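You operate a simulated robot arm through the tools that you are given. There is no shell and no other tool.

Carry out the task below with a simulated robot arm. There is one attempt and no reset: what you move stays moved.

JOB
Move the first stop to Mark 2 and the third stop to Mark 7, clamp both, then push try.

It is judged by the outcome, as a careful person would: the job done as asked, and still so three seconds after it is handed in. It fails if anything else is knocked over, pushed out of place, dropped, spilled or broken.

ROBOT AND FRAMES
A 7-joint arm with a fingered hand, fixed in place. Base frame: the origin is at the foot of the arm, x ahead of it, y to its left, z up. Readings come in cm, rad, newtons and seconds.
Its first joint turns from -2.007 to 2.007 rad. Payload 5 kg.
The TCP is the grasp point between the finger pads, 3.2 cm short of the fingertips. In the tool frame z runs along the fingers and y along their closing line. The gripper opens to 16 cm. The gripper's body begins 8.9 cm behind the TCP. The gripper is a hand of 4 fingers: y runs from the thumb to the fingers, the wrist lies at [0, 0, -26.7] in the tool frame.
Orientation is that of the tool frame in the base frame, as a unit quaternion [w, x, y, z]. With the fingers straight down and closing along the base's y, the tool's x points along the base's -x, its y along +y and its z along -z.

CONTROLS
- The arm moves only by the tool drive_tool. Its argument "plan" is a list of rows, each a list of 6 numbers: the shift along the base's x, y, z in units of 100 mm (1.0 is 100 mm), then the turn, a rotation vector about the base's x, y, z in units of 60 degrees (1.0 is 60 degrees). In form: [[x, y, z, ax, ay, az], ...]. A call has 1 to 20 rows; each row is the pose to reach, as a shift and turn from the pose commanded when the call began. A call with a number of a shift or a turn outside -1 to 1 is refused whole. Each row takes 0.2 s and may step no farther than 5 cm and 0.15 rad from the row before; otherwise, the whole call is refused. A pose out of reach is approached as far as the arm can. The call stops where the force on the tool passes 80 N (or 10 N more than at its start, if that is more) or the arm is blocked; 0.2 s more then pass. In this call time passes only in rows, and 0.2 s behind the last. The reply holds the time, the measured pose of the TCP, the force on the tool along the base axes, the opening and the grip force, in the units named above and with some noise, with the torque about the TCP (base axes, N m) and any sound that the robot's microphone picked up, and new pictures: "pictures" is both (left out), scene, wrist or none.
- Cameras (640 x 400 px; columns grow to the right, rows downward): "scene" is fixed at [22.15, -50.26, 170.25]; the picture's right is [0.47, -0.88, 0.00], its down [-0.49, -0.26, -0.84] and it looks along [0.74, 0.39, -0.55] (base axes); focal length 344 px, centre (320, 200). "wrist" rides on the gripper at [8, -0.4, -11.4] in the tool frame; the picture's right is [0.05, 1.00, 0.00], its down [-0.82, 0.04, -0.58] and it looks along [-0.58, 0.03, 0.82] (tool axes); focal length 265 px, centre (320, 200). There is no depth. A picture from a camera that has moved, and an enlarged one, comes with that camera's place and axes in the base frame and with its lens.
- move_column(by): slides the trunk up (or, below 0, down) by that many cm; the arm rides with it, the base frame stays. It gives what a move gives, with no picture.
- set_fingers(finger1, finger2, finger3, thumb_bend): sets how far each is bent, from 0 (flat) to 1 (curled in); at 0.3 the hand is open as for a grip, at 0.7 the pads meet at the TCP. One left out holds its place. A second passes; each finger stops where it meets its share of the squeeze, and holds until it gets a number again. It is the only way to open and close the hand. It gives what a move gives, with no picture; readings hold the bend of each and the force on the fingers (four entries, about 0 where the hand has none), thumb and palm.
- inspect(camera, box): a new picture of the part [left, top, right, bottom] of that camera's present view, enlarged. The clock stands still meanwhile.
- finish_job(): hands the job in; it is judged then, once.

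Nothing tells you positions but the pictures and the camera data. Unless the task says otherwise, let go and move clear before handing in.

The tools are called after ">>>" by a JSON object that holds its "fn" and its "kwargs". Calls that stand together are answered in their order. drive_tool: Moves the arm, as the interface text tells. Its arguments: {"type":"object","properties":{"plan":{"type":"array"},"pictures":{"type":"string","enum":["both","scene","wrist","none"]}},"required":["plan"]} The other tools are called the same way: move_column (by) slides the trunk up or down; set_fingers (finger1, finger2, finger3, thumb_bend) moves the fingers one by one; inspect (camera, box) takes an enlarged picture of a part of a camera's view; finish_job () hands the job in.

At the start:

```text
clock: 0.0
ee_pos: [68.75, -22.19, 142.93]
ee_rot: [0.0, 0.0, 1.0, 0.0]
contact_force: [0.6, -0.1, 0.2]
ft_torque: [0.01, -0.03, 0.0]
gripper_width: 16.0
grasp_force: 0.0
shape: jaw
bend: [0.3, 0.3, 0.3, 0.3]
finger forces: [0.0, 0.0, 0.0, 0.0, 0.1, 0.0]
trunk travel left (down, up): [-87.5, 11.5]
```

scene: 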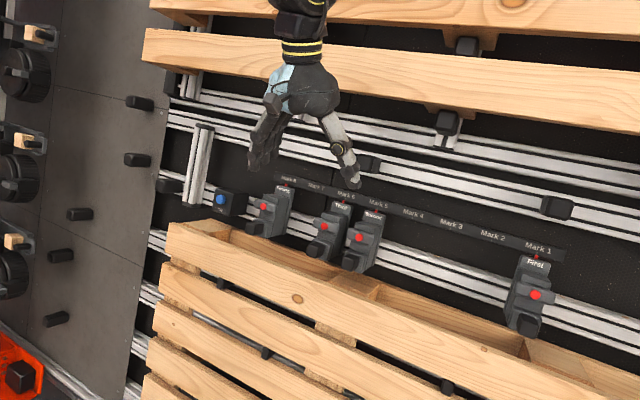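
wrist: 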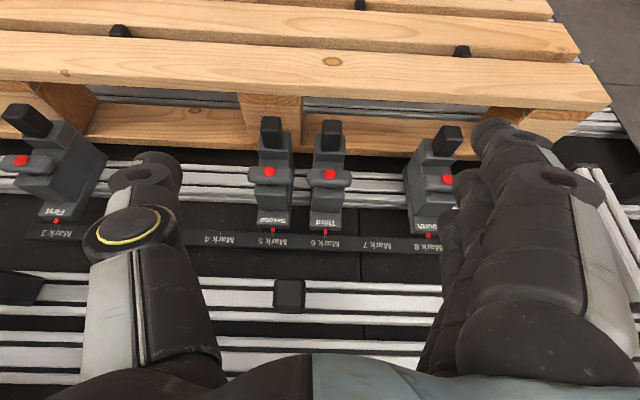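

I see a rail with four stops (First at Mark 1, Second at Mark 5, Third at Mark 6, Fourth at Mark 8) and a blue button at the left end of the rail. I'll take enlarged views before moving.

>>> {"fn": "inspect", "kwargs": {"camera": "scene", "box": [200, 160, 400, 285]}}

>>> {"fn": "inspect", "kwargs": {"camera": "scene", "box": [400, 200, 600, 345]}}

>>> {"fn": "inspect", "kwargs": {"camera": "wrist", "box": [200, 100, 480, 275]}}

>>> {"fn": "inspect", "kwargs": {"camera": "wrist", "box": [0, 90, 200, 250]}}

```text
3.20 times, centred on (300, 222) of scene
camera zoom: at [22.15, -50.26, 170.25], right [0.47, -0.88, 0.0], down [-0.49, -0.26, -0.84], along [0.74, 0.39, -0.55], focal length 1101 px, centre (384, 128)
```

zoom: 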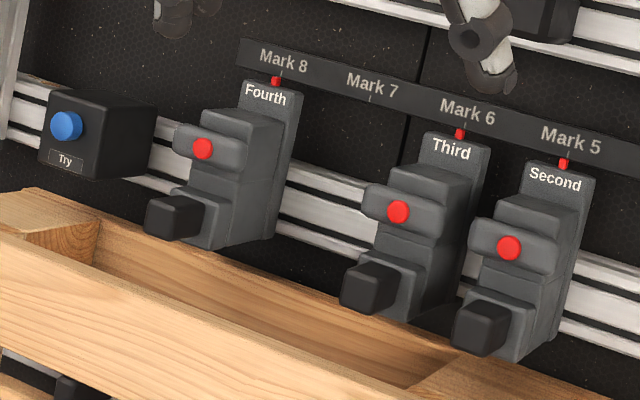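

```text
2.76 times, centred on (500, 272) of scene
camera zoom: at [22.15, -50.26, 170.25], right [0.47, -0.88, 0.0], down [-0.49, -0.26, -0.84], along [0.74, 0.39, -0.55], focal length 950 px, centre (-177, 0)
```

zoom: 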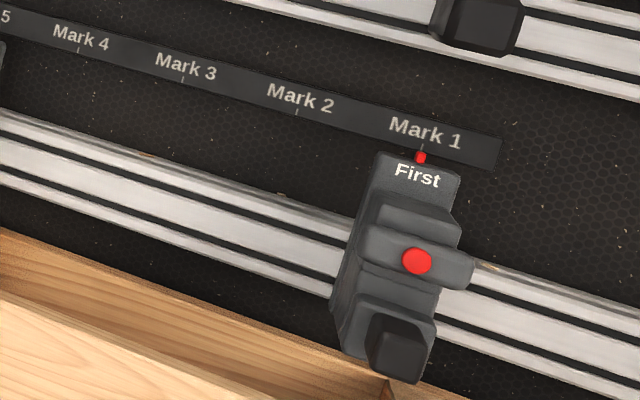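

```text
2.29 times, centred on (340, 188) of wrist
camera zoom: at [60.8, -22.64, 154.38], right [-0.05, 1.0, 0.0], down [0.82, 0.04, 0.58], along [0.58, 0.03, -0.82], focal length 607 px, centre (274, 229)
```

zoom: 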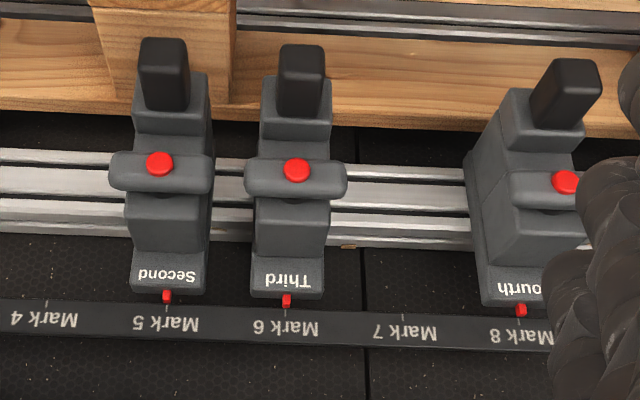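

```text
2.50 times, centred on (100, 170) of wrist
camera zoom: at [60.8, -22.64, 154.38], right [-0.05, 1.0, 0.0], down [0.82, 0.04, 0.58], along [0.58, 0.03, -0.82], focal length 664 px, centre (870, 275)
```

zoom: 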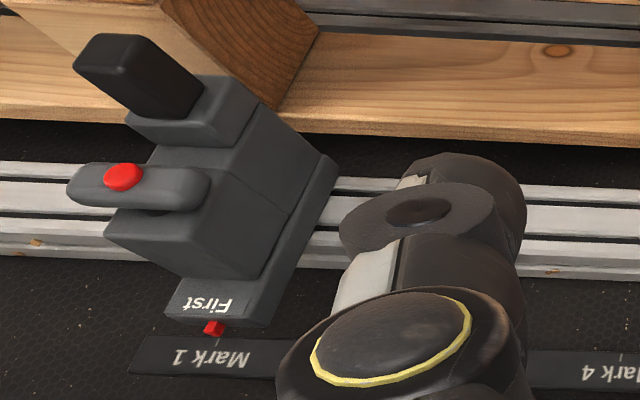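

The rail runs along y on a vertical wall at about x≈92 and z≈120. Marks increase with +y at roughly 9 cm spacing. A lower pallet edge sits near z≈108, x≈72. I'll tilt the hand 45° forward and look at the stops from the front.

>>> {"fn": "drive_tool", "kwargs": {"plan": [[-0.1, 0, -0.15, 0, -0.125, 0], [-0.2, 0, -0.3, 0, -0.25, 0], [-0.3, 0, -0.45, 0, -0.375, 0], [-0.4, 0, -0.6, 0, -0.5, 0], [-0.5, 0, -0.75, 0, -0.625, 0], [-0.6, 0, -0.9, 0, -0.75, 0]]}}

```text
clock: 1.6
ee_pos: [65.69, -11.87, 134.08]
ee_rot: [0.382, -0.083, 0.92, 0.034]
contact_force: [-0.8, -0.1, -0.1]
ft_torque: [0.06, 0.01, 0.02]
gripper_width: 16.0
grasp_force: 0.1
shape: jaw
bend: [0.3, 0.3, 0.3, 0.3]
finger forces: [0.0, 0.0, 0.0, 0.1, 0.0, 0.0]
trunk travel left (down, up): [-87.5, 11.5]
stopped in row 6: the arm was blocked; the commanded pose is now the measured one
camera wrist: at [52.27, -14.82, 136.46], right [-0.21, 0.98, -0.04], down [0.15, 0.07, 0.99], along [0.96, 0.21, -0.17], focal length 265 px, centre (320, 200)
```

scene: 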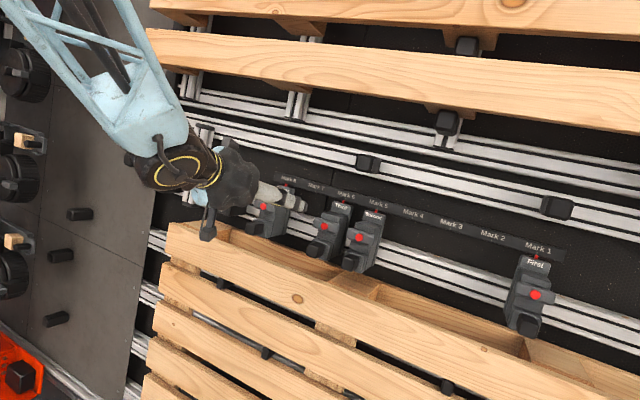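
wrist: 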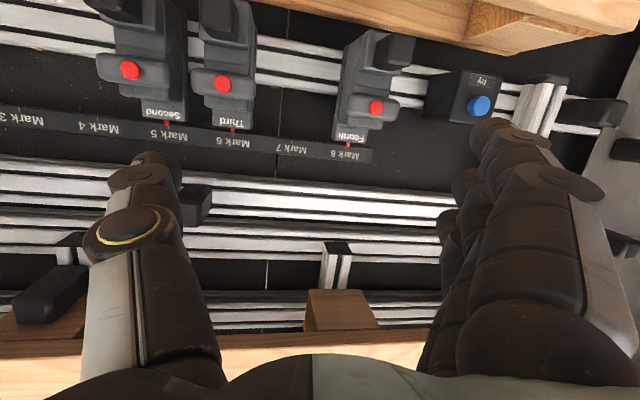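

The hand is tilted, but the arm blocked at the last row with no contact, so it was likely a joint limit. Before adjusting the trunk, I'll look closely at the stops from here.

>>> {"fn": "inspect", "kwargs": {"camera": "wrist", "box": [80, 0, 280, 160]}}

>>> {"fn": "inspect", "kwargs": {"camera": "wrist", "box": [320, 10, 520, 170]}}

>>> {"fn": "inspect", "kwargs": {"camera": "scene", "box": [0, 0, 200, 320]}}

>>> {"fn": "move_column", "kwargs": {"by": -8}}

```text
2.50 times, centred on (180, 80) of wrist
camera zoom: at [52.27, -14.82, 136.46], right [-0.21, 0.98, -0.04], down [0.15, 0.07, 0.99], along [0.96, 0.21, -0.17], focal length 664 px, centre (670, 500)
```

zoom: 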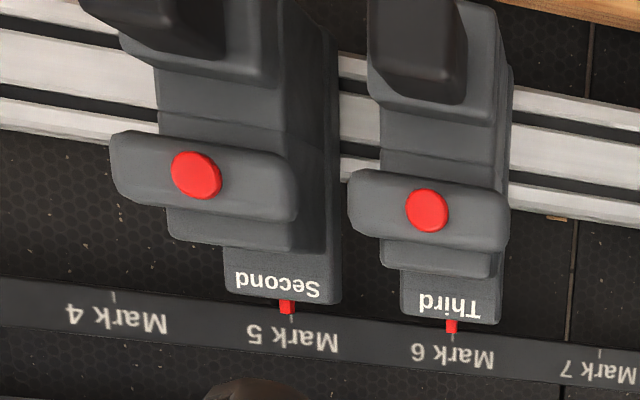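

```text
2.50 times, centred on (420, 90) of wrist
camera zoom: at [52.27, -14.82, 136.46], right [-0.21, 0.98, -0.04], down [0.15, 0.07, 0.99], along [0.96, 0.21, -0.17], focal length 664 px, centre (70, 475)
```

zoom: 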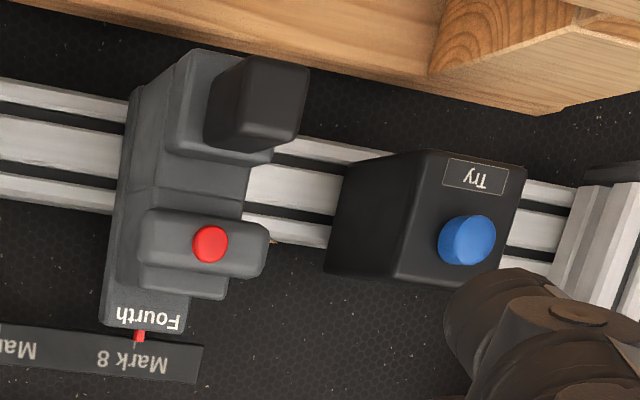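

```text
1.25 times, centred on (100, 160) of scene
camera zoom: at [22.15, -50.26, 170.25], right [0.47, -0.88, 0.0], down [-0.49, -0.26, -0.84], along [0.74, 0.39, -0.55], focal length 430 px, centre (595, 250)
```

zoom: 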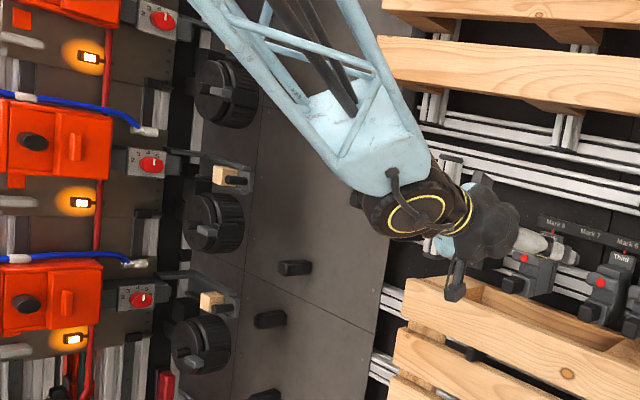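

```text
clock: 2.8
ee_pos: [65.77, -11.74, 125.91]
ee_rot: [0.383, -0.082, 0.92, 0.034]
contact_force: [0.3, -0.6, 0.5]
ft_torque: [-0.02, 0.0, 0.03]
gripper_width: 16.0
grasp_force: 0.1
shape: jaw
bend: [0.3, 0.3, 0.3, 0.3]
finger forces: [0.0, 0.1, 0.0, 0.0, 0.0, 0.0]
trunk travel left (down, up): [-79.5, 19.5]
```

Each stop has a gray bar with a red cap on its upper front and a black grip knob below. The Try block has a blue button. With the trunk lower, I'll raise the hand back up, undo the sideways drift and yaw, and look at Third straight on.

>>> {"fn": "drive_tool", "kwargs": {"plan": [[-0.05, -0.2, 0.2, 0, 0, -0.04], [-0.1, -0.4, 0.4, 0, 0, -0.08], [-0.1, -0.6, 0.6, 0, 0, -0.13], [-0.1, -0.8, 0.7, 0, 0, -0.17]]}}

```text
clock: 3.8
ee_pos: [64.83, -19.76, 132.99]
ee_rot: [0.385, 0.001, 0.923, 0.0]
contact_force: [-0.1, -0.6, -0.6]
ft_torque: [0.0, -0.03, 0.01]
gripper_width: 16.01
grasp_force: 0.1
shape: jaw
bend: [0.3, 0.3, 0.3, 0.3]
finger forces: [0.0, 0.0, 0.0, 0.0, 0.0, 0.1]
trunk travel left (down, up): [-79.5, 19.5]
camera wrist: at [51.08, -20.34, 135.39], right [-0.04, 1.0, -0.04], down [0.17, 0.04, 0.99], along [0.99, 0.03, -0.17], focal length 265 px, centre (320, 200)
```

scene: 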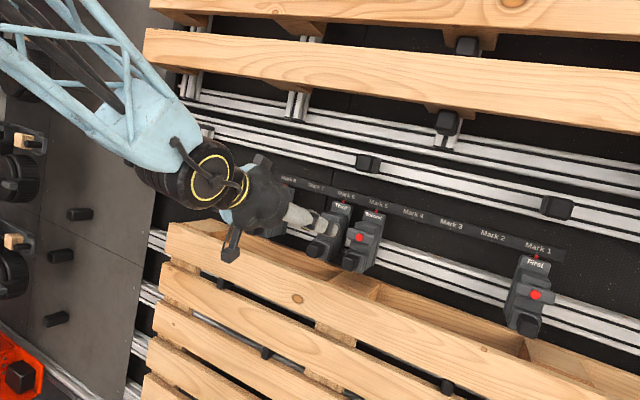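
wrist: 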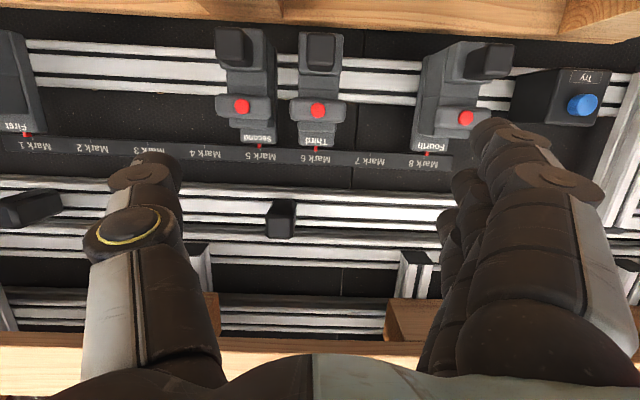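

The 45° tilt now works with the trunk lower. I'll zoom in from this front view to measure and understand the clamp.

>>> {"fn": "inspect", "kwargs": {"camera": "wrist", "box": [200, 10, 360, 110]}}

>>> {"fn": "inspect", "kwargs": {"camera": "wrist", "box": [200, 90, 360, 190]}}

>>> {"fn": "inspect", "kwargs": {"camera": "wrist", "box": [400, 30, 640, 180]}}

>>> {"fn": "inspect", "kwargs": {"camera": "wrist", "box": [0, 10, 160, 170]}}

```text
4.00 times, centred on (280, 60) of wrist
camera zoom: at [51.08, -20.34, 135.39], right [-0.04, 1.0, -0.04], down [0.17, 0.04, 0.99], along [0.99, 0.03, -0.17], focal length 1062 px, centre (480, 760)
```

zoom: 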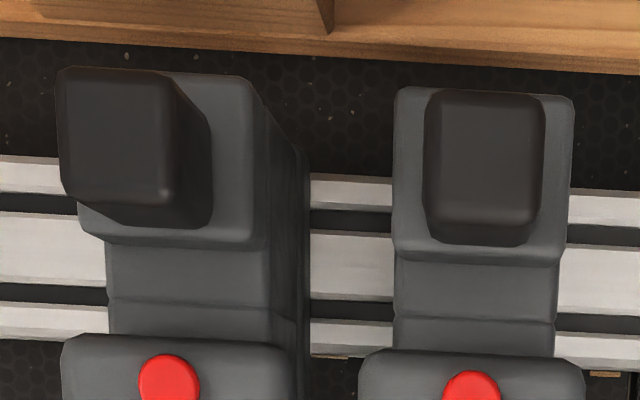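

```text
4.00 times, centred on (280, 140) of wrist
camera zoom: at [51.08, -20.34, 135.39], right [-0.04, 1.0, -0.04], down [0.17, 0.04, 0.99], along [0.99, 0.03, -0.17], focal length 1062 px, centre (480, 440)
```

zoom: 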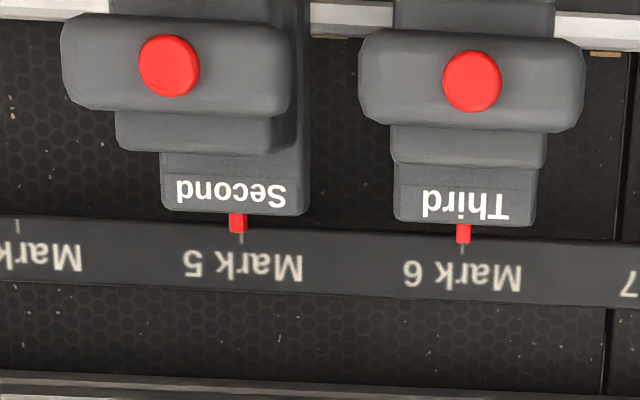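

```text
2.67 times, centred on (520, 105) of wrist
camera zoom: at [51.08, -20.34, 135.39], right [-0.04, 1.0, -0.04], down [0.17, 0.04, 0.99], along [0.99, 0.03, -0.17], focal length 708 px, centre (-213, 453)
```

zoom: 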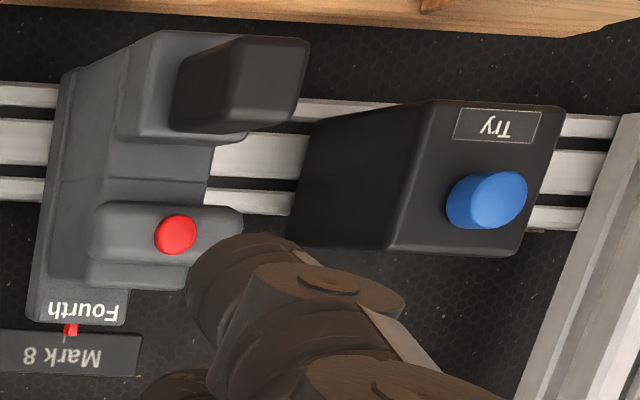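

```text
2.50 times, centred on (80, 90) of wrist
camera zoom: at [51.08, -20.34, 135.39], right [-0.04, 1.0, -0.04], down [0.17, 0.04, 0.99], along [0.99, 0.03, -0.17], focal length 664 px, centre (920, 475)
```

zoom: 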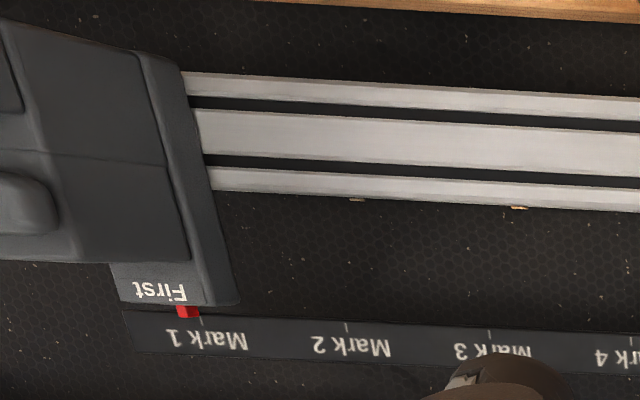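

The wrist picture is upside down from the robot's side. I now place Third's black knob front at about (77, -20, 114.4), its red cap on the cross bar at (81.7, -20, 118.8), and its index at (92.7, -20, 119.4). I'll narrow the hand so it fits between neighbours and test whether Third slides by its grip knob.

>>> {"fn": "set_fingers", "kwargs": {"finger1": 0.52, "finger2": 0.52, "finger3": 0.52, "thumb_bend": 0.52}}

>>> {"fn": "drive_tool", "kwargs": {"plan": [[0.2, -0.01, -0.35, 0, 0, 0], [0.4, -0.02, -0.7, 0, 0, 0], [0.5, -0.02, -1.0, 0, 0, 0]]}}

```text
clock: 4.8
ee_pos: [64.86, -19.77, 133.16]
ee_rot: [0.384, 0.001, 0.923, -0.001]
contact_force: [0.4, 0.3, 1.1]
ft_torque: [-0.02, -0.02, -0.01]
gripper_width: 8.4
grasp_force: 0.0
shape: fingers
bend: [0.52, 0.52, 0.52, 0.52]
finger forces: [0.1, 0.0, 0.1, 0.1, 0.1, 0.0]
trunk travel left (down, up): [-79.5, 19.5]
```

```text
clock: 5.6
ee_pos: [70.14, -19.81, 122.9]
ee_rot: [0.384, -0.001, 0.923, 0.0]
contact_force: [0.3, -0.1, -0.2]
ft_torque: [0.0, -0.03, 0.0]
gripper_width: 8.39
grasp_force: 0.1
shape: fingers
bend: [0.52, 0.52, 0.52, 0.52]
finger forces: [0.0, 0.0, 0.0, 0.1, 0.0, 0.1]
trunk travel left (down, up): [-79.5, 19.5]
camera wrist: at [56.3, -20.41, 125.31], right [-0.04, 1.0, -0.04], down [0.17, 0.04, 0.98], along [0.99, 0.03, -0.17], focal length 265 px, centre (320, 200)
```

scene: 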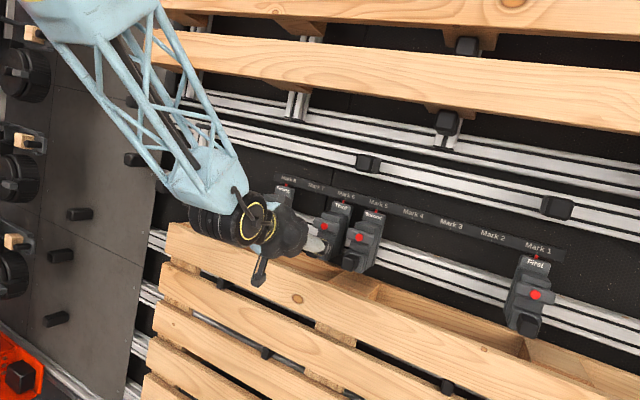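
wrist: 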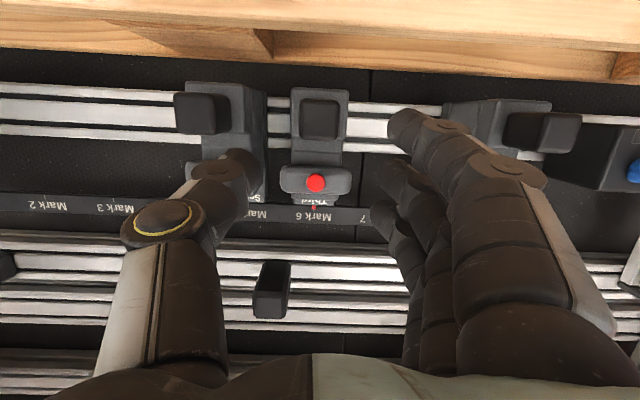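

The hand lines up with Third. I'll narrow the fingers a bit more and approach along the finger direction, checking force.

>>> {"fn": "set_fingers", "kwargs": {"finger1": 0.59, "finger2": 0.59, "finger3": 0.59, "thumb_bend": 0.59}}

>>> {"fn": "drive_tool", "kwargs": {"plan": [[0.15, -0.01, -0.15, 0, 0, 0], [0.3, -0.01, -0.3, 0, 0, 0], [0.4, -0.01, -0.4, 0, 0, 0]]}}

```text
clock: 6.6
ee_pos: [69.83, -19.81, 122.96]
ee_rot: [0.384, 0.0, 0.923, -0.001]
contact_force: [1.1, -0.6, -0.7]
ft_torque: [0.03, -0.02, 0.0]
gripper_width: 5.79
grasp_force: 0.0
shape: fingers
bend: [0.59, 0.59, 0.59, 0.59]
finger forces: [0.1, 0.0, 0.0, 0.1, 0.0, 0.0]
trunk travel left (down, up): [-79.5, 19.5]
```

```text
clock: 7.4
ee_pos: [73.94, -19.98, 118.94]
ee_rot: [0.385, 0.001, 0.923, -0.001]
contact_force: [0.0, -0.2, 0.3]
ft_torque: [-0.03, -0.02, 0.02]
gripper_width: 5.75
grasp_force: 0.0
shape: fingers
bend: [0.59, 0.59, 0.59, 0.59]
finger forces: [0.1, 0.1, 0.0, 0.1, 0.0, 0.0]
trunk travel left (down, up): [-79.5, 19.5]
camera wrist: at [60.19, -20.59, 121.36], right [-0.04, 1.0, -0.04], down [0.17, 0.04, 0.99], along [0.99, 0.03, -0.17], focal length 265 px, centre (320, 200)
```

scene: 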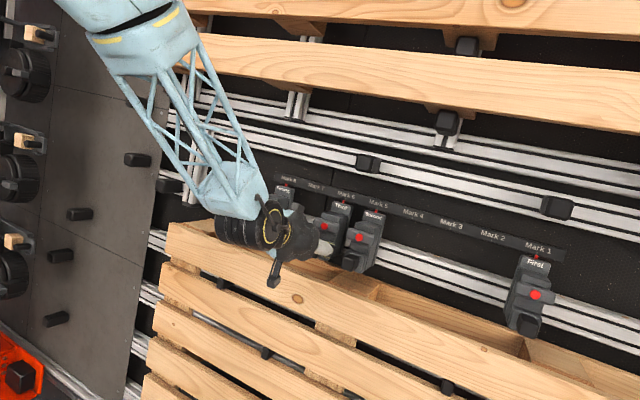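
wrist: 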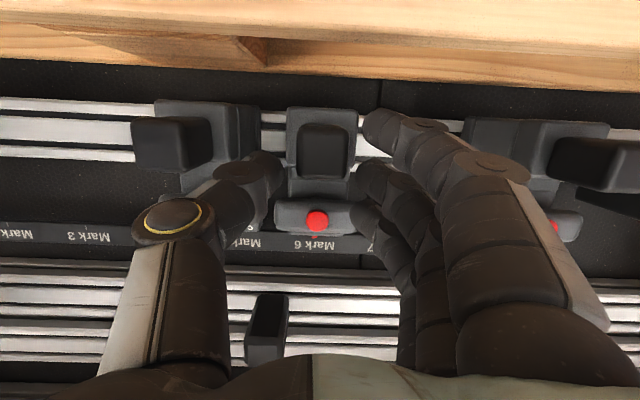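

The fingers now straddle Third's front. I'll zoom in to check clearances before the last few centimetres.

>>> {"fn": "inspect", "kwargs": {"camera": "wrist", "box": [180, 90, 460, 265]}}

>>> {"fn": "inspect", "kwargs": {"camera": "scene", "box": [230, 170, 430, 295]}}

```text
2.29 times, centred on (320, 178) of wrist
camera zoom: at [60.19, -20.59, 121.36], right [-0.04, 1.0, -0.04], down [0.17, 0.04, 0.99], along [0.99, 0.03, -0.17], focal length 607 px, centre (320, 251)
```

zoom: 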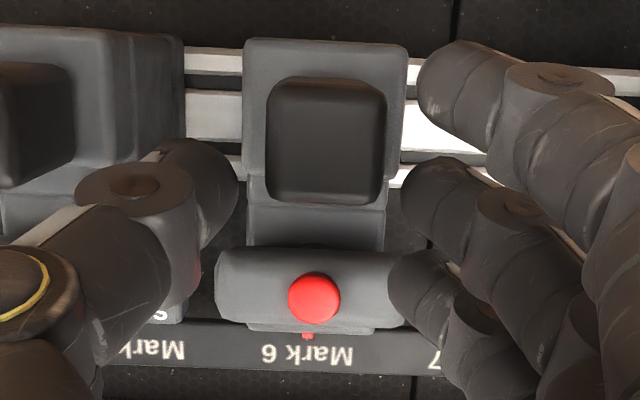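

```text
3.20 times, centred on (330, 232) of scene
camera zoom: at [22.15, -50.26, 170.25], right [0.47, -0.88, 0.0], down [-0.49, -0.26, -0.84], along [0.74, 0.39, -0.55], focal length 1101 px, centre (288, 96)
```

zoom: 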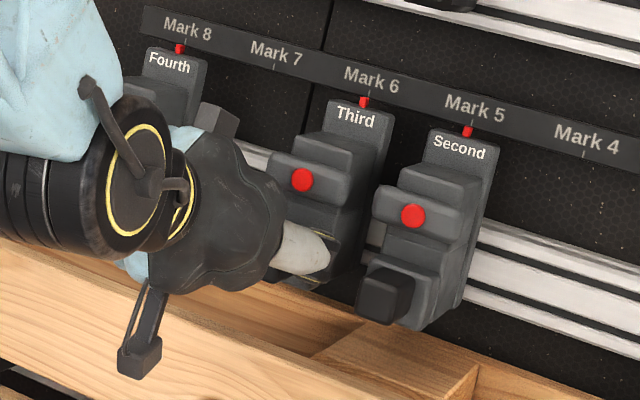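

Clearances look good on both sides, with the upper finger passing in front of the bar. I'll go in the last 3.3 cm and close gently on the knob.

>>> {"fn": "drive_tool", "kwargs": {"plan": [[0.1, 0, -0.1, 0, 0, 0], [0.2, 0, -0.2, 0, 0, 0], [0.28, 0, -0.3, 0, 0, 0], [0.33, 0, -0.36, 0, 0, 0]], "pictures": "both"}}

>>> {"fn": "inspect", "kwargs": {"camera": "wrist", "box": [180, 90, 460, 265]}}

```text
clock: 8.4
ee_pos: [77.11, -20.05, 115.46]
ee_rot: [0.384, -0.001, 0.923, 0.0]
contact_force: [-1.3, 1.5, 1.1]
ft_torque: [0.02, -0.03, 0.12]
gripper_width: 5.77
grasp_force: 1.3
shape: fingers
bend: [0.59, 0.59, 0.58, 0.59]
finger forces: [0.0, 0.0, 2.2, 0.1, 0.0, 0.1]
trunk travel left (down, up): [-79.5, 19.5]
camera wrist: at [63.38, -20.54, 117.86], right [-0.04, 1.0, -0.04], down [0.17, 0.04, 0.99], along [0.99, 0.03, -0.17], focal length 265 px, centre (320, 200)
```

scene: 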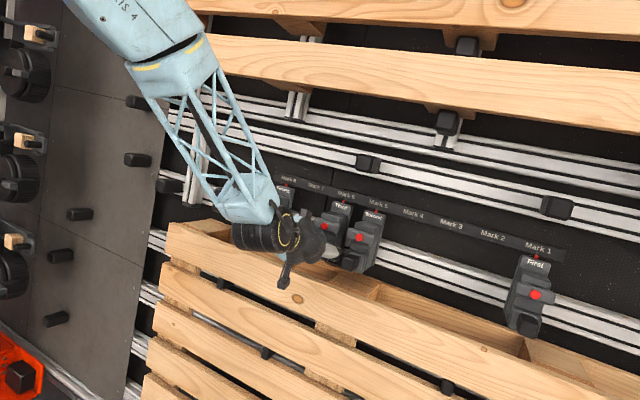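
wrist: 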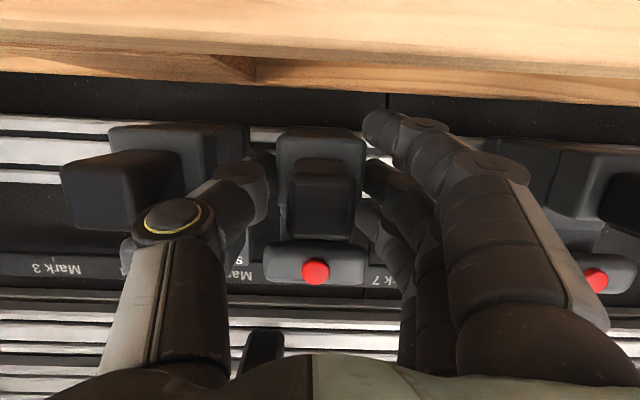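

```text
2.29 times, centred on (320, 178) of wrist
camera zoom: at [63.38, -20.54, 117.86], right [-0.04, 1.0, -0.04], down [0.17, 0.04, 0.99], along [0.99, 0.03, -0.17], focal length 607 px, centre (320, 251)
```

zoom: 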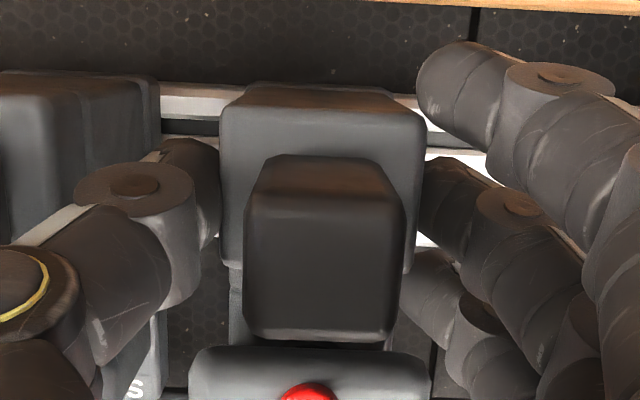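

Finger 3 is just touching, and the tips sit beside the stop's front block. I'll close in small steps.

>>> {"fn": "set_fingers", "kwargs": {"finger1": 0.62, "finger2": 0.62, "finger3": 0.61, "thumb_bend": 0.64}}

>>> {"fn": "inspect", "kwargs": {"camera": "wrist", "box": [180, 90, 460, 265]}}

```text
clock: 9.4
ee_pos: [77.0, -19.95, 115.33]
ee_rot: [0.384, -0.001, 0.923, 0.0]
contact_force: [-0.9, 2.4, 0.5]
ft_torque: [-0.01, -0.06, 0.17]
gripper_width: 4.58
grasp_force: 2.1
shape: fingers
bend: [0.62, 0.62, 0.59, 0.63]
finger forces: [0.0, 0.1, 3.4, 0.1, 1.5, 0.0]
trunk travel left (down, up): [-79.5, 19.5]
```

```text
2.29 times, centred on (320, 178) of wrist
camera zoom: at [63.39, -20.54, 117.84], right [-0.04, 1.0, -0.04], down [0.17, 0.04, 0.99], along [0.99, 0.03, -0.17], focal length 607 px, centre (320, 251)
```

zoom: 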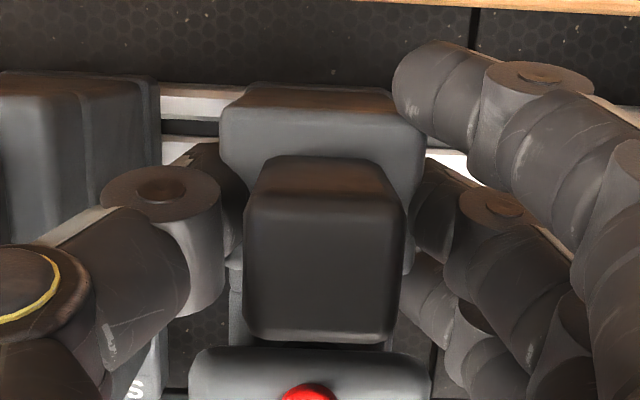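

Thumb and finger 3 are touching the stop. I'll tighten a bit more.

>>> {"fn": "set_fingers", "kwargs": {"finger1": 0.64, "finger2": 0.66, "finger3": 0.63, "thumb_bend": 0.68}}

>>> {"fn": "drive_tool", "kwargs": {"plan": [[0, 0.04, 0, 0, 0, 0], [0, 0.08, 0, 0, 0, 0]]}}

>>> {"fn": "inspect", "kwargs": {"camera": "scene", "box": [230, 170, 430, 295]}}

```text
clock: 10.4
ee_pos: [77.14, -19.98, 115.38]
ee_rot: [0.383, -0.001, 0.924, 0.0]
contact_force: [-0.7, 0.3, -0.1]
ft_torque: [-0.09, -0.03, 0.25]
gripper_width: 4.14
grasp_force: 8.2
shape: fingers
bend: [0.64, 0.63, 0.59, 0.65]
finger forces: [0.0, 3.1, 5.4, 0.1, 7.9, 0.1]
trunk travel left (down, up): [-79.5, 19.5]
```

```text
clock: 11.0
ee_pos: [77.1, -19.54, 115.46]
ee_rot: [0.384, 0.002, 0.923, -0.001]
contact_force: [0.2, -10.8, 0.8]
ft_torque: [-0.31, 0.04, -0.16]
gripper_width: 4.46
grasp_force: 8.7
shape: fingers
bend: [0.64, 0.65, 0.6, 0.65]
finger forces: [0.0, 0.7, 2.0, 0.0, 13.9, 0.1]
trunk travel left (down, up): [-79.5, 19.5]
camera wrist: at [63.37, -20.02, 117.85], right [-0.03, 1.0, -0.04], down [0.17, 0.04, 0.99], along [0.99, 0.03, -0.17], focal length 265 px, centre (320, 200)
```

scene: 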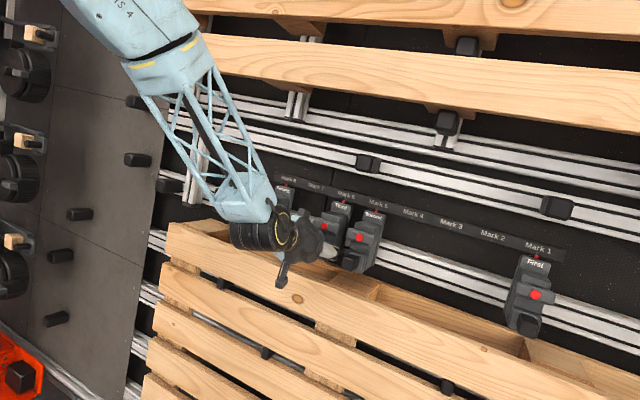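
wrist: 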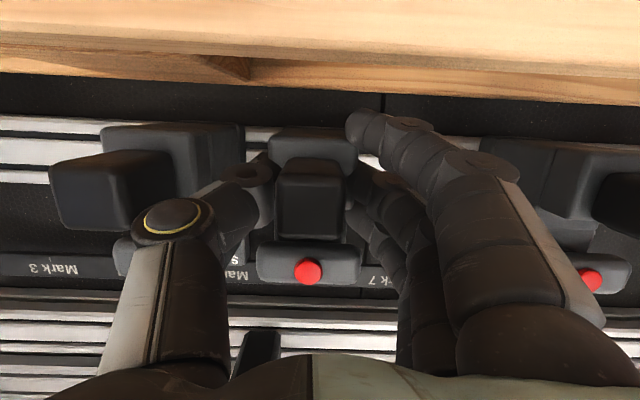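

```text
3.20 times, centred on (330, 232) of scene
camera zoom: at [22.15, -50.26, 170.25], right [0.47, -0.88, 0.0], down [-0.49, -0.26, -0.84], along [0.74, 0.39, -0.55], focal length 1101 px, centre (288, 96)
```

zoom: 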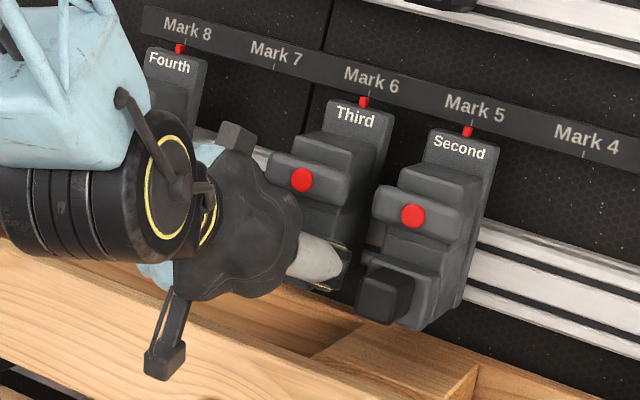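

At about 11 N the stop hasn't moved; the fingers took up the motion. I'll push a little further to tell friction from a locked clamp.

>>> {"fn": "drive_tool", "kwargs": {"plan": [[0, 0.04, 0, 0, 0, 0], [0, 0.08, 0, 0, 0, 0]], "pictures": "none"}}

>>> {"fn": "inspect", "kwargs": {"camera": "scene", "box": [230, 170, 430, 295]}}

```text
clock: 11.6
ee_pos: [77.09, -18.76, 115.48]
ee_rot: [0.385, 0.001, 0.923, 0.0]
contact_force: [-4.6, -21.5, 5.8]
ft_torque: [-0.49, -0.02, -0.52]
gripper_width: 5.09
grasp_force: 11.2
shape: fingers
bend: [0.64, 0.66, 0.63, 0.64]
finger forces: [0.0, 0.0, 0.1, 0.0, 21.5, 0.0]
trunk travel left (down, up): [-79.5, 19.5]
```

```text
3.20 times, centred on (330, 232) of scene
camera zoom: at [22.15, -50.26, 170.25], right [0.47, -0.88, 0.0], down [-0.49, -0.26, -0.84], along [0.74, 0.39, -0.55], focal length 1101 px, centre (288, 96)
```

zoom: 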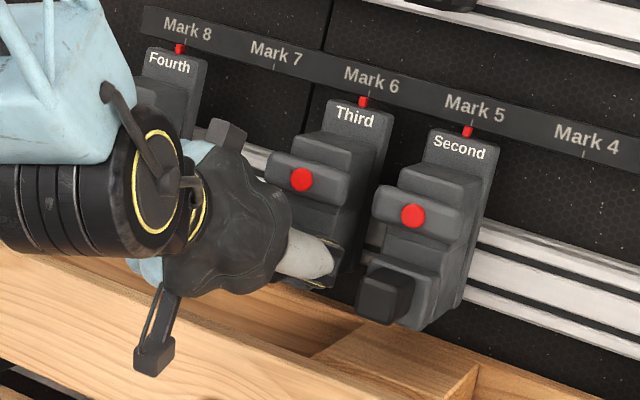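

At 21 N it still holds, so the stop looks clamped. I'll relax, release, and back out to examine the cross bar and red cap.

>>> {"fn": "drive_tool", "kwargs": {"plan": [[0, -0.05, 0, 0, 0, 0], [0, -0.12, 0, 0, 0, 0]], "pictures": "none"}}

>>> {"fn": "set_fingers", "kwargs": {"finger1": 0.59, "finger2": 0.59, "finger3": 0.57, "thumb_bend": 0.59}}

>>> {"fn": "drive_tool", "kwargs": {"plan": [[-0.1, 0, 0.1, 0, 0, 0], [-0.2, 0, 0.2, 0, 0, 0], [-0.35, 0, 0.35, 0, 0, 0], [-0.5, 0, 0.5, 0, 0, 0], [-0.7, 0, 0.7, 0, 0, 0]]}}

>>> {"fn": "inspect", "kwargs": {"camera": "wrist", "box": [240, 100, 400, 220]}}

```text
clock: 12.2
ee_pos: [77.1, -19.47, 115.57]
ee_rot: [0.384, -0.002, 0.923, 0.001]
contact_force: [-4.5, -7.8, 3.2]
ft_torque: [-0.19, -0.07, -0.04]
gripper_width: 4.53
grasp_force: 8.3
shape: fingers
bend: [0.64, 0.65, 0.62, 0.65]
finger forces: [0.1, 1.2, 3.8, 0.1, 11.8, 0.0]
trunk travel left (down, up): [-79.5, 19.5]
```

```text
clock: 13.2
ee_pos: [77.11, -19.69, 115.44]
ee_rot: [0.384, 0.0, 0.924, -0.001]
contact_force: [0.2, 0.0, -0.6]
ft_torque: [-0.03, 0.05, -0.02]
gripper_width: 5.67
grasp_force: 0.0
shape: fingers
bend: [0.59, 0.59, 0.56, 0.59]
finger forces: [0.0, 0.0, 0.0, 0.1, 0.0, 0.0]
trunk travel left (down, up): [-79.5, 19.5]
```

```text
clock: 14.4
ee_pos: [69.98, -19.61, 122.53]
ee_rot: [0.383, 0.0, 0.924, 0.0]
contact_force: [-0.8, -0.6, 0.4]
ft_torque: [0.0, 0.01, 0.0]
gripper_width: 5.69
grasp_force: 0.0
shape: fingers
bend: [0.59, 0.59, 0.56, 0.59]
finger forces: [0.0, 0.0, 0.0, 0.0, 0.0, 0.1]
trunk travel left (down, up): [-79.5, 19.5]
camera wrist: at [56.31, -20.14, 124.93], right [-0.04, 1.0, -0.04], down [0.16, 0.04, 0.99], along [0.99, 0.03, -0.17], focal length 265 px, centre (320, 200)
```

scene: 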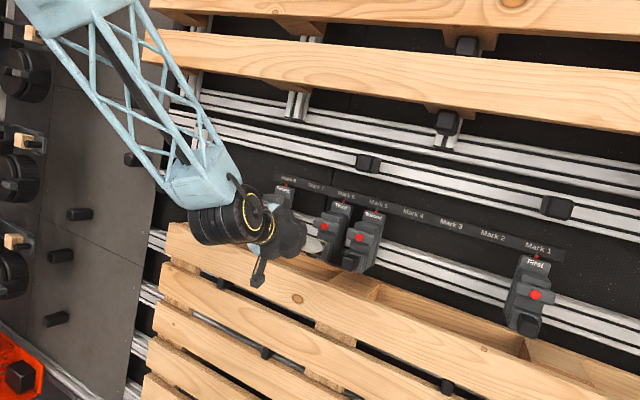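
wrist: 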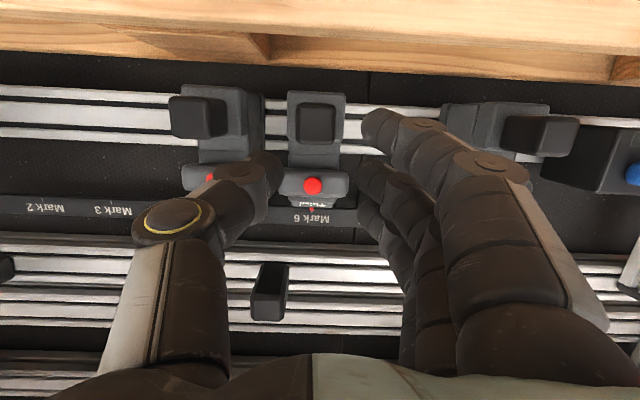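

```text
3.33 times, centred on (320, 160) of wrist
camera zoom: at [56.31, -20.14, 124.93], right [-0.04, 1.0, -0.04], down [0.16, 0.04, 0.99], along [0.99, 0.03, -0.17], focal length 885 px, centre (320, 333)
```

zoom: 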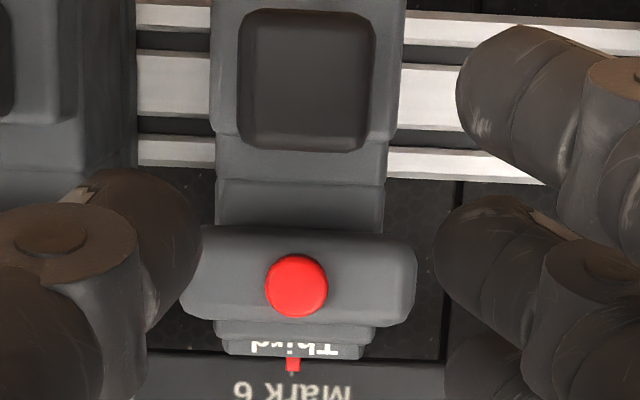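

The red cap might be a press button or just the hub of a turning bar. I'll test with the thumb, shifting the hand to +y so the fingers stay in the free gap between Third and Fourth, and line the thumb up with the red cap.

>>> {"fn": "set_fingers", "kwargs": {"finger1": 0.52, "finger2": 0.52, "finger3": 0.52, "thumb_bend": 0.52}}

>>> {"fn": "drive_tool", "kwargs": {"plan": [[0.1, 0.14, 0, 0, 0, 0], [0.25, 0.28, 0, 0, 0, 0], [0.4, 0.42, 0, 0, 0, 0]]}}

>>> {"fn": "inspect", "kwargs": {"camera": "wrist", "box": [140, 100, 400, 260]}}

>>> {"fn": "inspect", "kwargs": {"camera": "scene", "box": [230, 170, 430, 295]}}

```text
clock: 15.4
ee_pos: [70.16, -19.72, 122.49]
ee_rot: [0.385, 0.001, 0.923, -0.001]
contact_force: [0.3, 0.9, -0.3]
ft_torque: [-0.02, -0.03, 0.01]
gripper_width: 8.3
grasp_force: 0.0
shape: fingers
bend: [0.52, 0.52, 0.52, 0.52]
finger forces: [0.0, 0.0, 0.0, 0.0, 0.0, 0.1]
trunk travel left (down, up): [-79.5, 19.5]
```

```text
clock: 16.2
ee_pos: [74.36, -15.37, 122.45]
ee_rot: [0.384, -0.001, 0.923, 0.0]
contact_force: [0.6, -0.6, 0.0]
ft_torque: [0.0, 0.03, 0.0]
gripper_width: 8.28
grasp_force: 0.0
shape: fingers
bend: [0.52, 0.52, 0.52, 0.52]
finger forces: [0.0, 0.0, 0.0, 0.0, 0.0, 0.1]
trunk travel left (down, up): [-79.5, 19.5]
camera wrist: at [60.46, -15.89, 124.8], right [-0.04, 1.0, -0.04], down [0.17, 0.04, 0.99], along [0.99, 0.03, -0.17], focal length 265 px, centre (320, 200)
```

scene: 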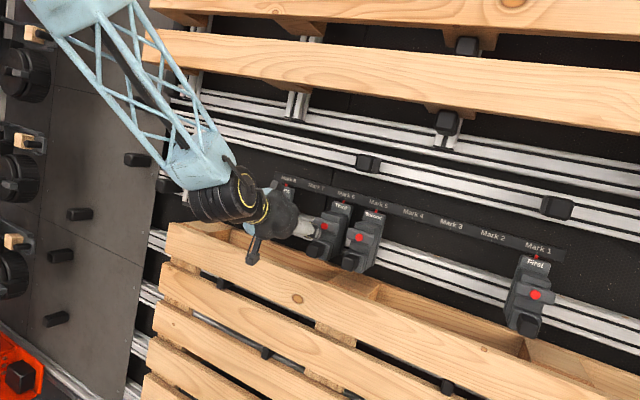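
wrist: 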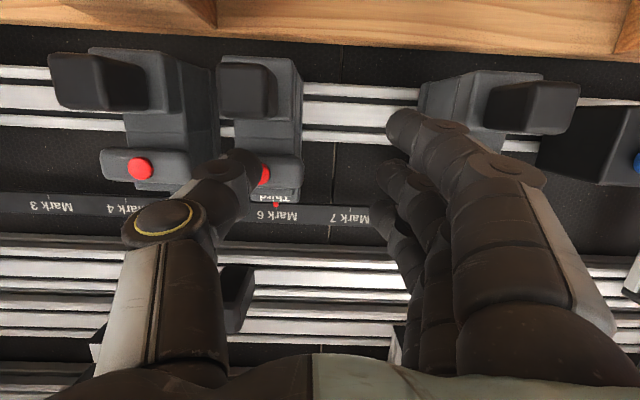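

```text
2.46 times, centred on (270, 180) of wrist
camera zoom: at [60.46, -15.89, 124.8], right [-0.04, 1.0, -0.04], down [0.17, 0.04, 0.99], along [0.99, 0.03, -0.17], focal length 653 px, centre (443, 249)
```

zoom: 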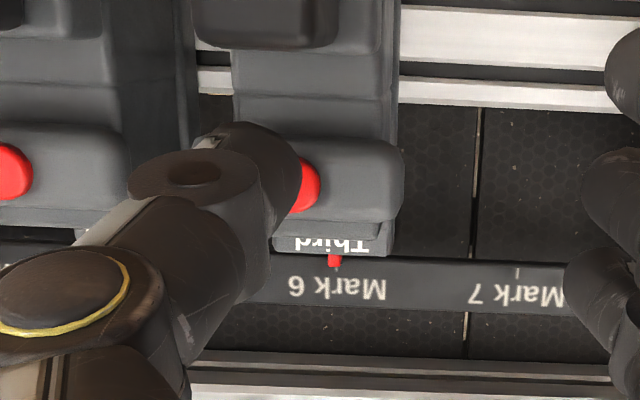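

```text
3.20 times, centred on (330, 232) of scene
camera zoom: at [22.15, -50.26, 170.25], right [0.47, -0.88, 0.0], down [-0.49, -0.26, -0.84], along [0.74, 0.39, -0.55], focal length 1101 px, centre (288, 96)
```

zoom: 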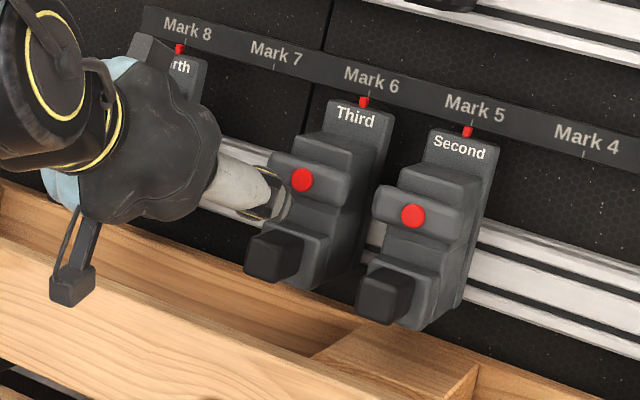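

The thumb tip is lined up with the red cap and needs about 4.5 cm more in +x and 1.4 cm down. I'll approach in small steps.

>>> {"fn": "drive_tool", "kwargs": {"plan": [[0.12, 0, -0.06, 0, 0, 0], [0.24, 0, -0.12, 0, 0, 0], [0.34, 0, -0.14, 0, 0, 0], [0.38, 0, -0.14, 0, 0, 0]], "pictures": "none"}}

>>> {"fn": "inspect", "kwargs": {"camera": "scene", "box": [260, 190, 380, 265]}}

>>> {"fn": "inspect", "kwargs": {"camera": "wrist", "box": [140, 100, 400, 260]}}

```text
clock: 17.2
ee_pos: [77.06, -15.69, 121.24]
ee_rot: [0.384, 0.001, 0.924, -0.001]
contact_force: [-47.6, 1.6, 11.0]
ft_torque: [-0.53, 0.88, -2.6]
gripper_width: 8.37
grasp_force: 23.3
shape: fingers
bend: [0.52, 0.52, 0.52, 0.54]
finger forces: [0.0, 0.0, 0.0, 0.0, 46.9, 0.1]
trunk travel left (down, up): [-79.5, 19.5]
```

```text
5.33 times, centred on (320, 228) of scene
camera zoom: at [22.15, -50.26, 170.25], right [0.47, -0.88, 0.0], down [-0.49, -0.26, -0.84], along [0.74, 0.39, -0.55], focal length 1836 px, centre (320, 53)
```

zoom: 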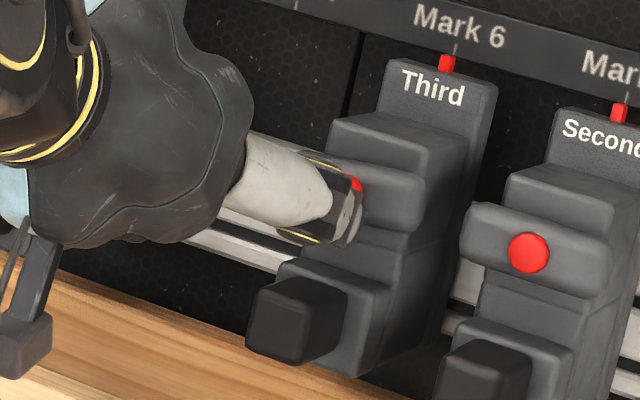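

```text
2.46 times, centred on (270, 180) of wrist
camera zoom: at [63.43, -16.03, 123.63], right [-0.03, 1.0, -0.04], down [0.17, 0.04, 0.98], along [0.99, 0.03, -0.17], focal length 653 px, centre (443, 249)
```

zoom: 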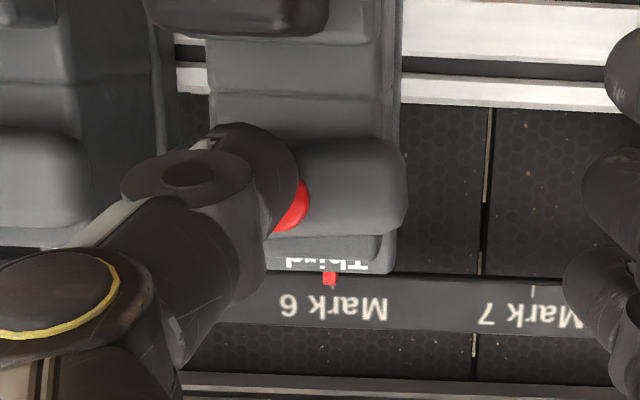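

Pushing the red cap with 47 N gave no movement and no click, so it isn't a simple push button. I'll back off and study the bar more closely.

>>> {"fn": "drive_tool", "kwargs": {"plan": [[-0.1, 0, 0.02, 0, 0, 0], [-0.25, 0, 0.05, 0, 0, 0], [-0.4, 0, 0.2, 0, 0, 0], [-0.5, 0.2, 0.4, 0, 0, 0], [-0.6, 0.4, 0.6, 0, 0, 0]], "pictures": "both"}}

>>> {"fn": "inspect", "kwargs": {"camera": "scene", "box": [290, 190, 410, 290]}}

>>> {"fn": "inspect", "kwargs": {"camera": "wrist", "box": [60, 40, 320, 200]}}

```text
clock: 18.4
ee_pos: [71.77, -11.44, 127.2]
ee_rot: [0.385, 0.0, 0.923, 0.0]
contact_force: [-0.9, 0.2, -0.2]
ft_torque: [0.01, 0.0, 0.0]
gripper_width: 8.38
grasp_force: 0.1
shape: fingers
bend: [0.52, 0.52, 0.52, 0.52]
finger forces: [0.1, 0.0, 0.1, 0.1, 0.0, 0.1]
trunk travel left (down, up): [-79.5, 19.5]
camera wrist: at [58.0, -11.92, 129.49], right [-0.04, 1.0, -0.04], down [0.16, 0.04, 0.99], along [0.99, 0.03, -0.17], focal length 265 px, centre (320, 200)
```

scene: 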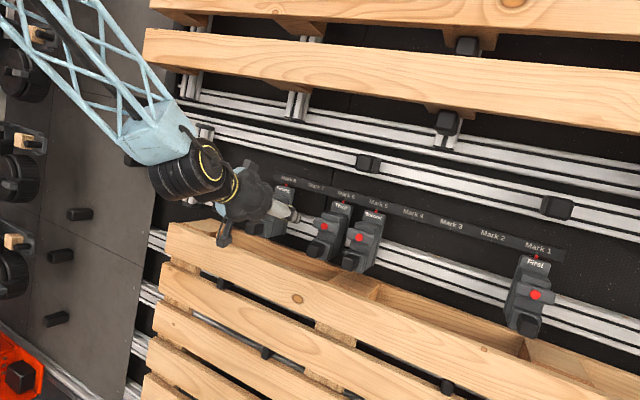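
wrist: 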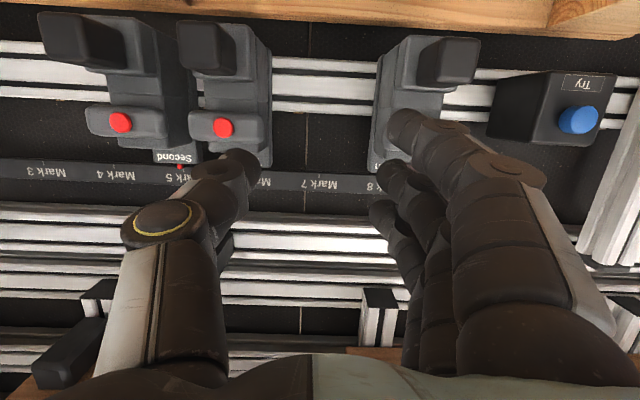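

```text
4.00 times, centred on (350, 240) of scene
camera zoom: at [22.15, -50.26, 170.25], right [0.47, -0.88, 0.0], down [-0.49, -0.26, -0.84], along [0.74, 0.39, -0.55], focal length 1377 px, centre (200, 40)
```

zoom: 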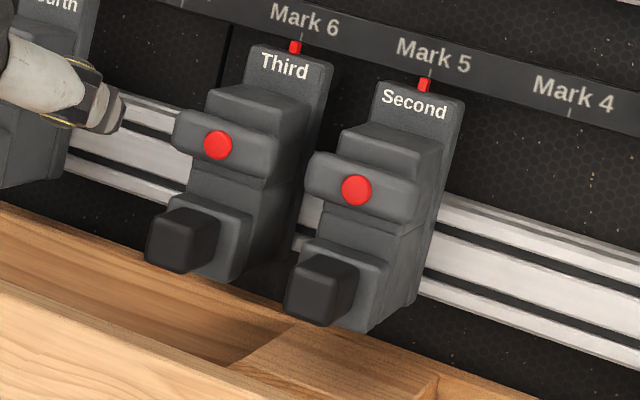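

```text
2.46 times, centred on (190, 120) of wrist
camera zoom: at [58.0, -11.92, 129.49], right [-0.04, 1.0, -0.04], down [0.16, 0.04, 0.99], along [0.99, 0.03, -0.17], focal length 653 px, centre (640, 397)
```

zoom: 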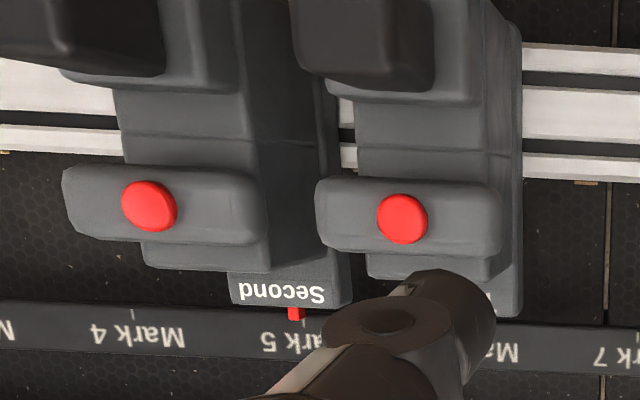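

The bar looks like a wing handle pivoting on the red cap. I'll test turning it by pressing down on the top of its +y end with the thumb, starting from just above.

>>> {"fn": "drive_tool", "kwargs": {"plan": [[0.25, -0.05, 0, 0, 0, 0], [0.5, -0.1, -0.05, 0, 0, 0], [0.75, -0.15, -0.1, 0, 0, 0], [0.9, -0.15, -0.2, 0, 0, 0], [0.9, -0.15, -0.3, 0, 0, 0]], "pictures": "wrist"}}

>>> {"fn": "inspect", "kwargs": {"camera": "scene", "box": [260, 180, 380, 265]}}

>>> {"fn": "inspect", "kwargs": {"camera": "wrist", "box": [120, 100, 380, 260]}}

```text
clock: 19.6
ee_pos: [80.95, -12.82, 124.0]
ee_rot: [0.384, -0.001, 0.923, 0.0]
contact_force: [-0.6, 0.2, -0.7]
ft_torque: [0.01, 0.0, 0.01]
gripper_width: 8.37
grasp_force: 0.1
shape: fingers
bend: [0.52, 0.52, 0.52, 0.52]
finger forces: [0.0, 0.0, 0.1, 0.0, 0.1, 0.0]
trunk travel left (down, up): [-79.5, 19.5]
camera wrist: at [67.21, -13.41, 126.44], right [-0.04, 1.0, -0.04], down [0.17, 0.04, 0.99], along [0.99, 0.03, -0.17], focal length 265 px, centre (320, 200)
```

wrist: 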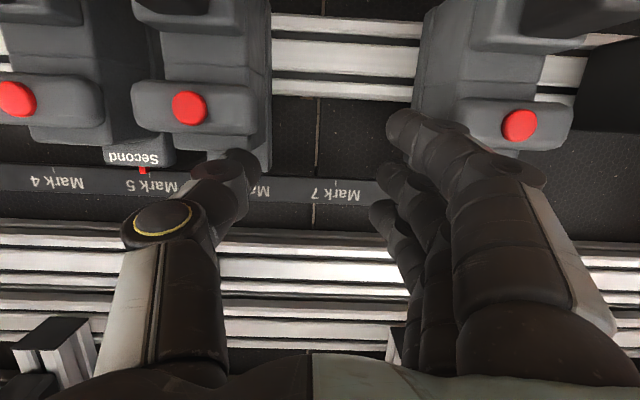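

```text
4.71 times, centred on (320, 222) of scene
camera zoom: at [22.15, -50.26, 170.25], right [0.47, -0.88, 0.0], down [-0.49, -0.26, -0.84], along [0.74, 0.39, -0.55], focal length 1620 px, centre (320, 94)
```

zoom: 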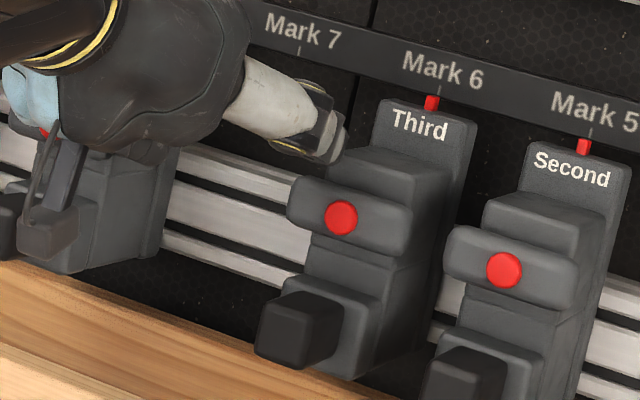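

```text
2.46 times, centred on (250, 180) of wrist
camera zoom: at [67.21, -13.41, 126.44], right [-0.04, 1.0, -0.04], down [0.17, 0.04, 0.99], along [0.99, 0.03, -0.17], focal length 653 px, centre (492, 249)
```

zoom: 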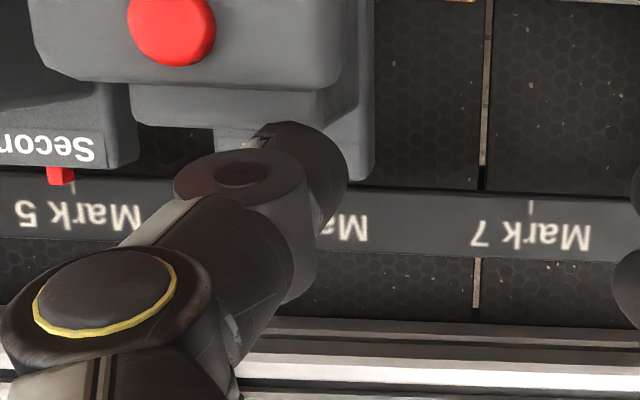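

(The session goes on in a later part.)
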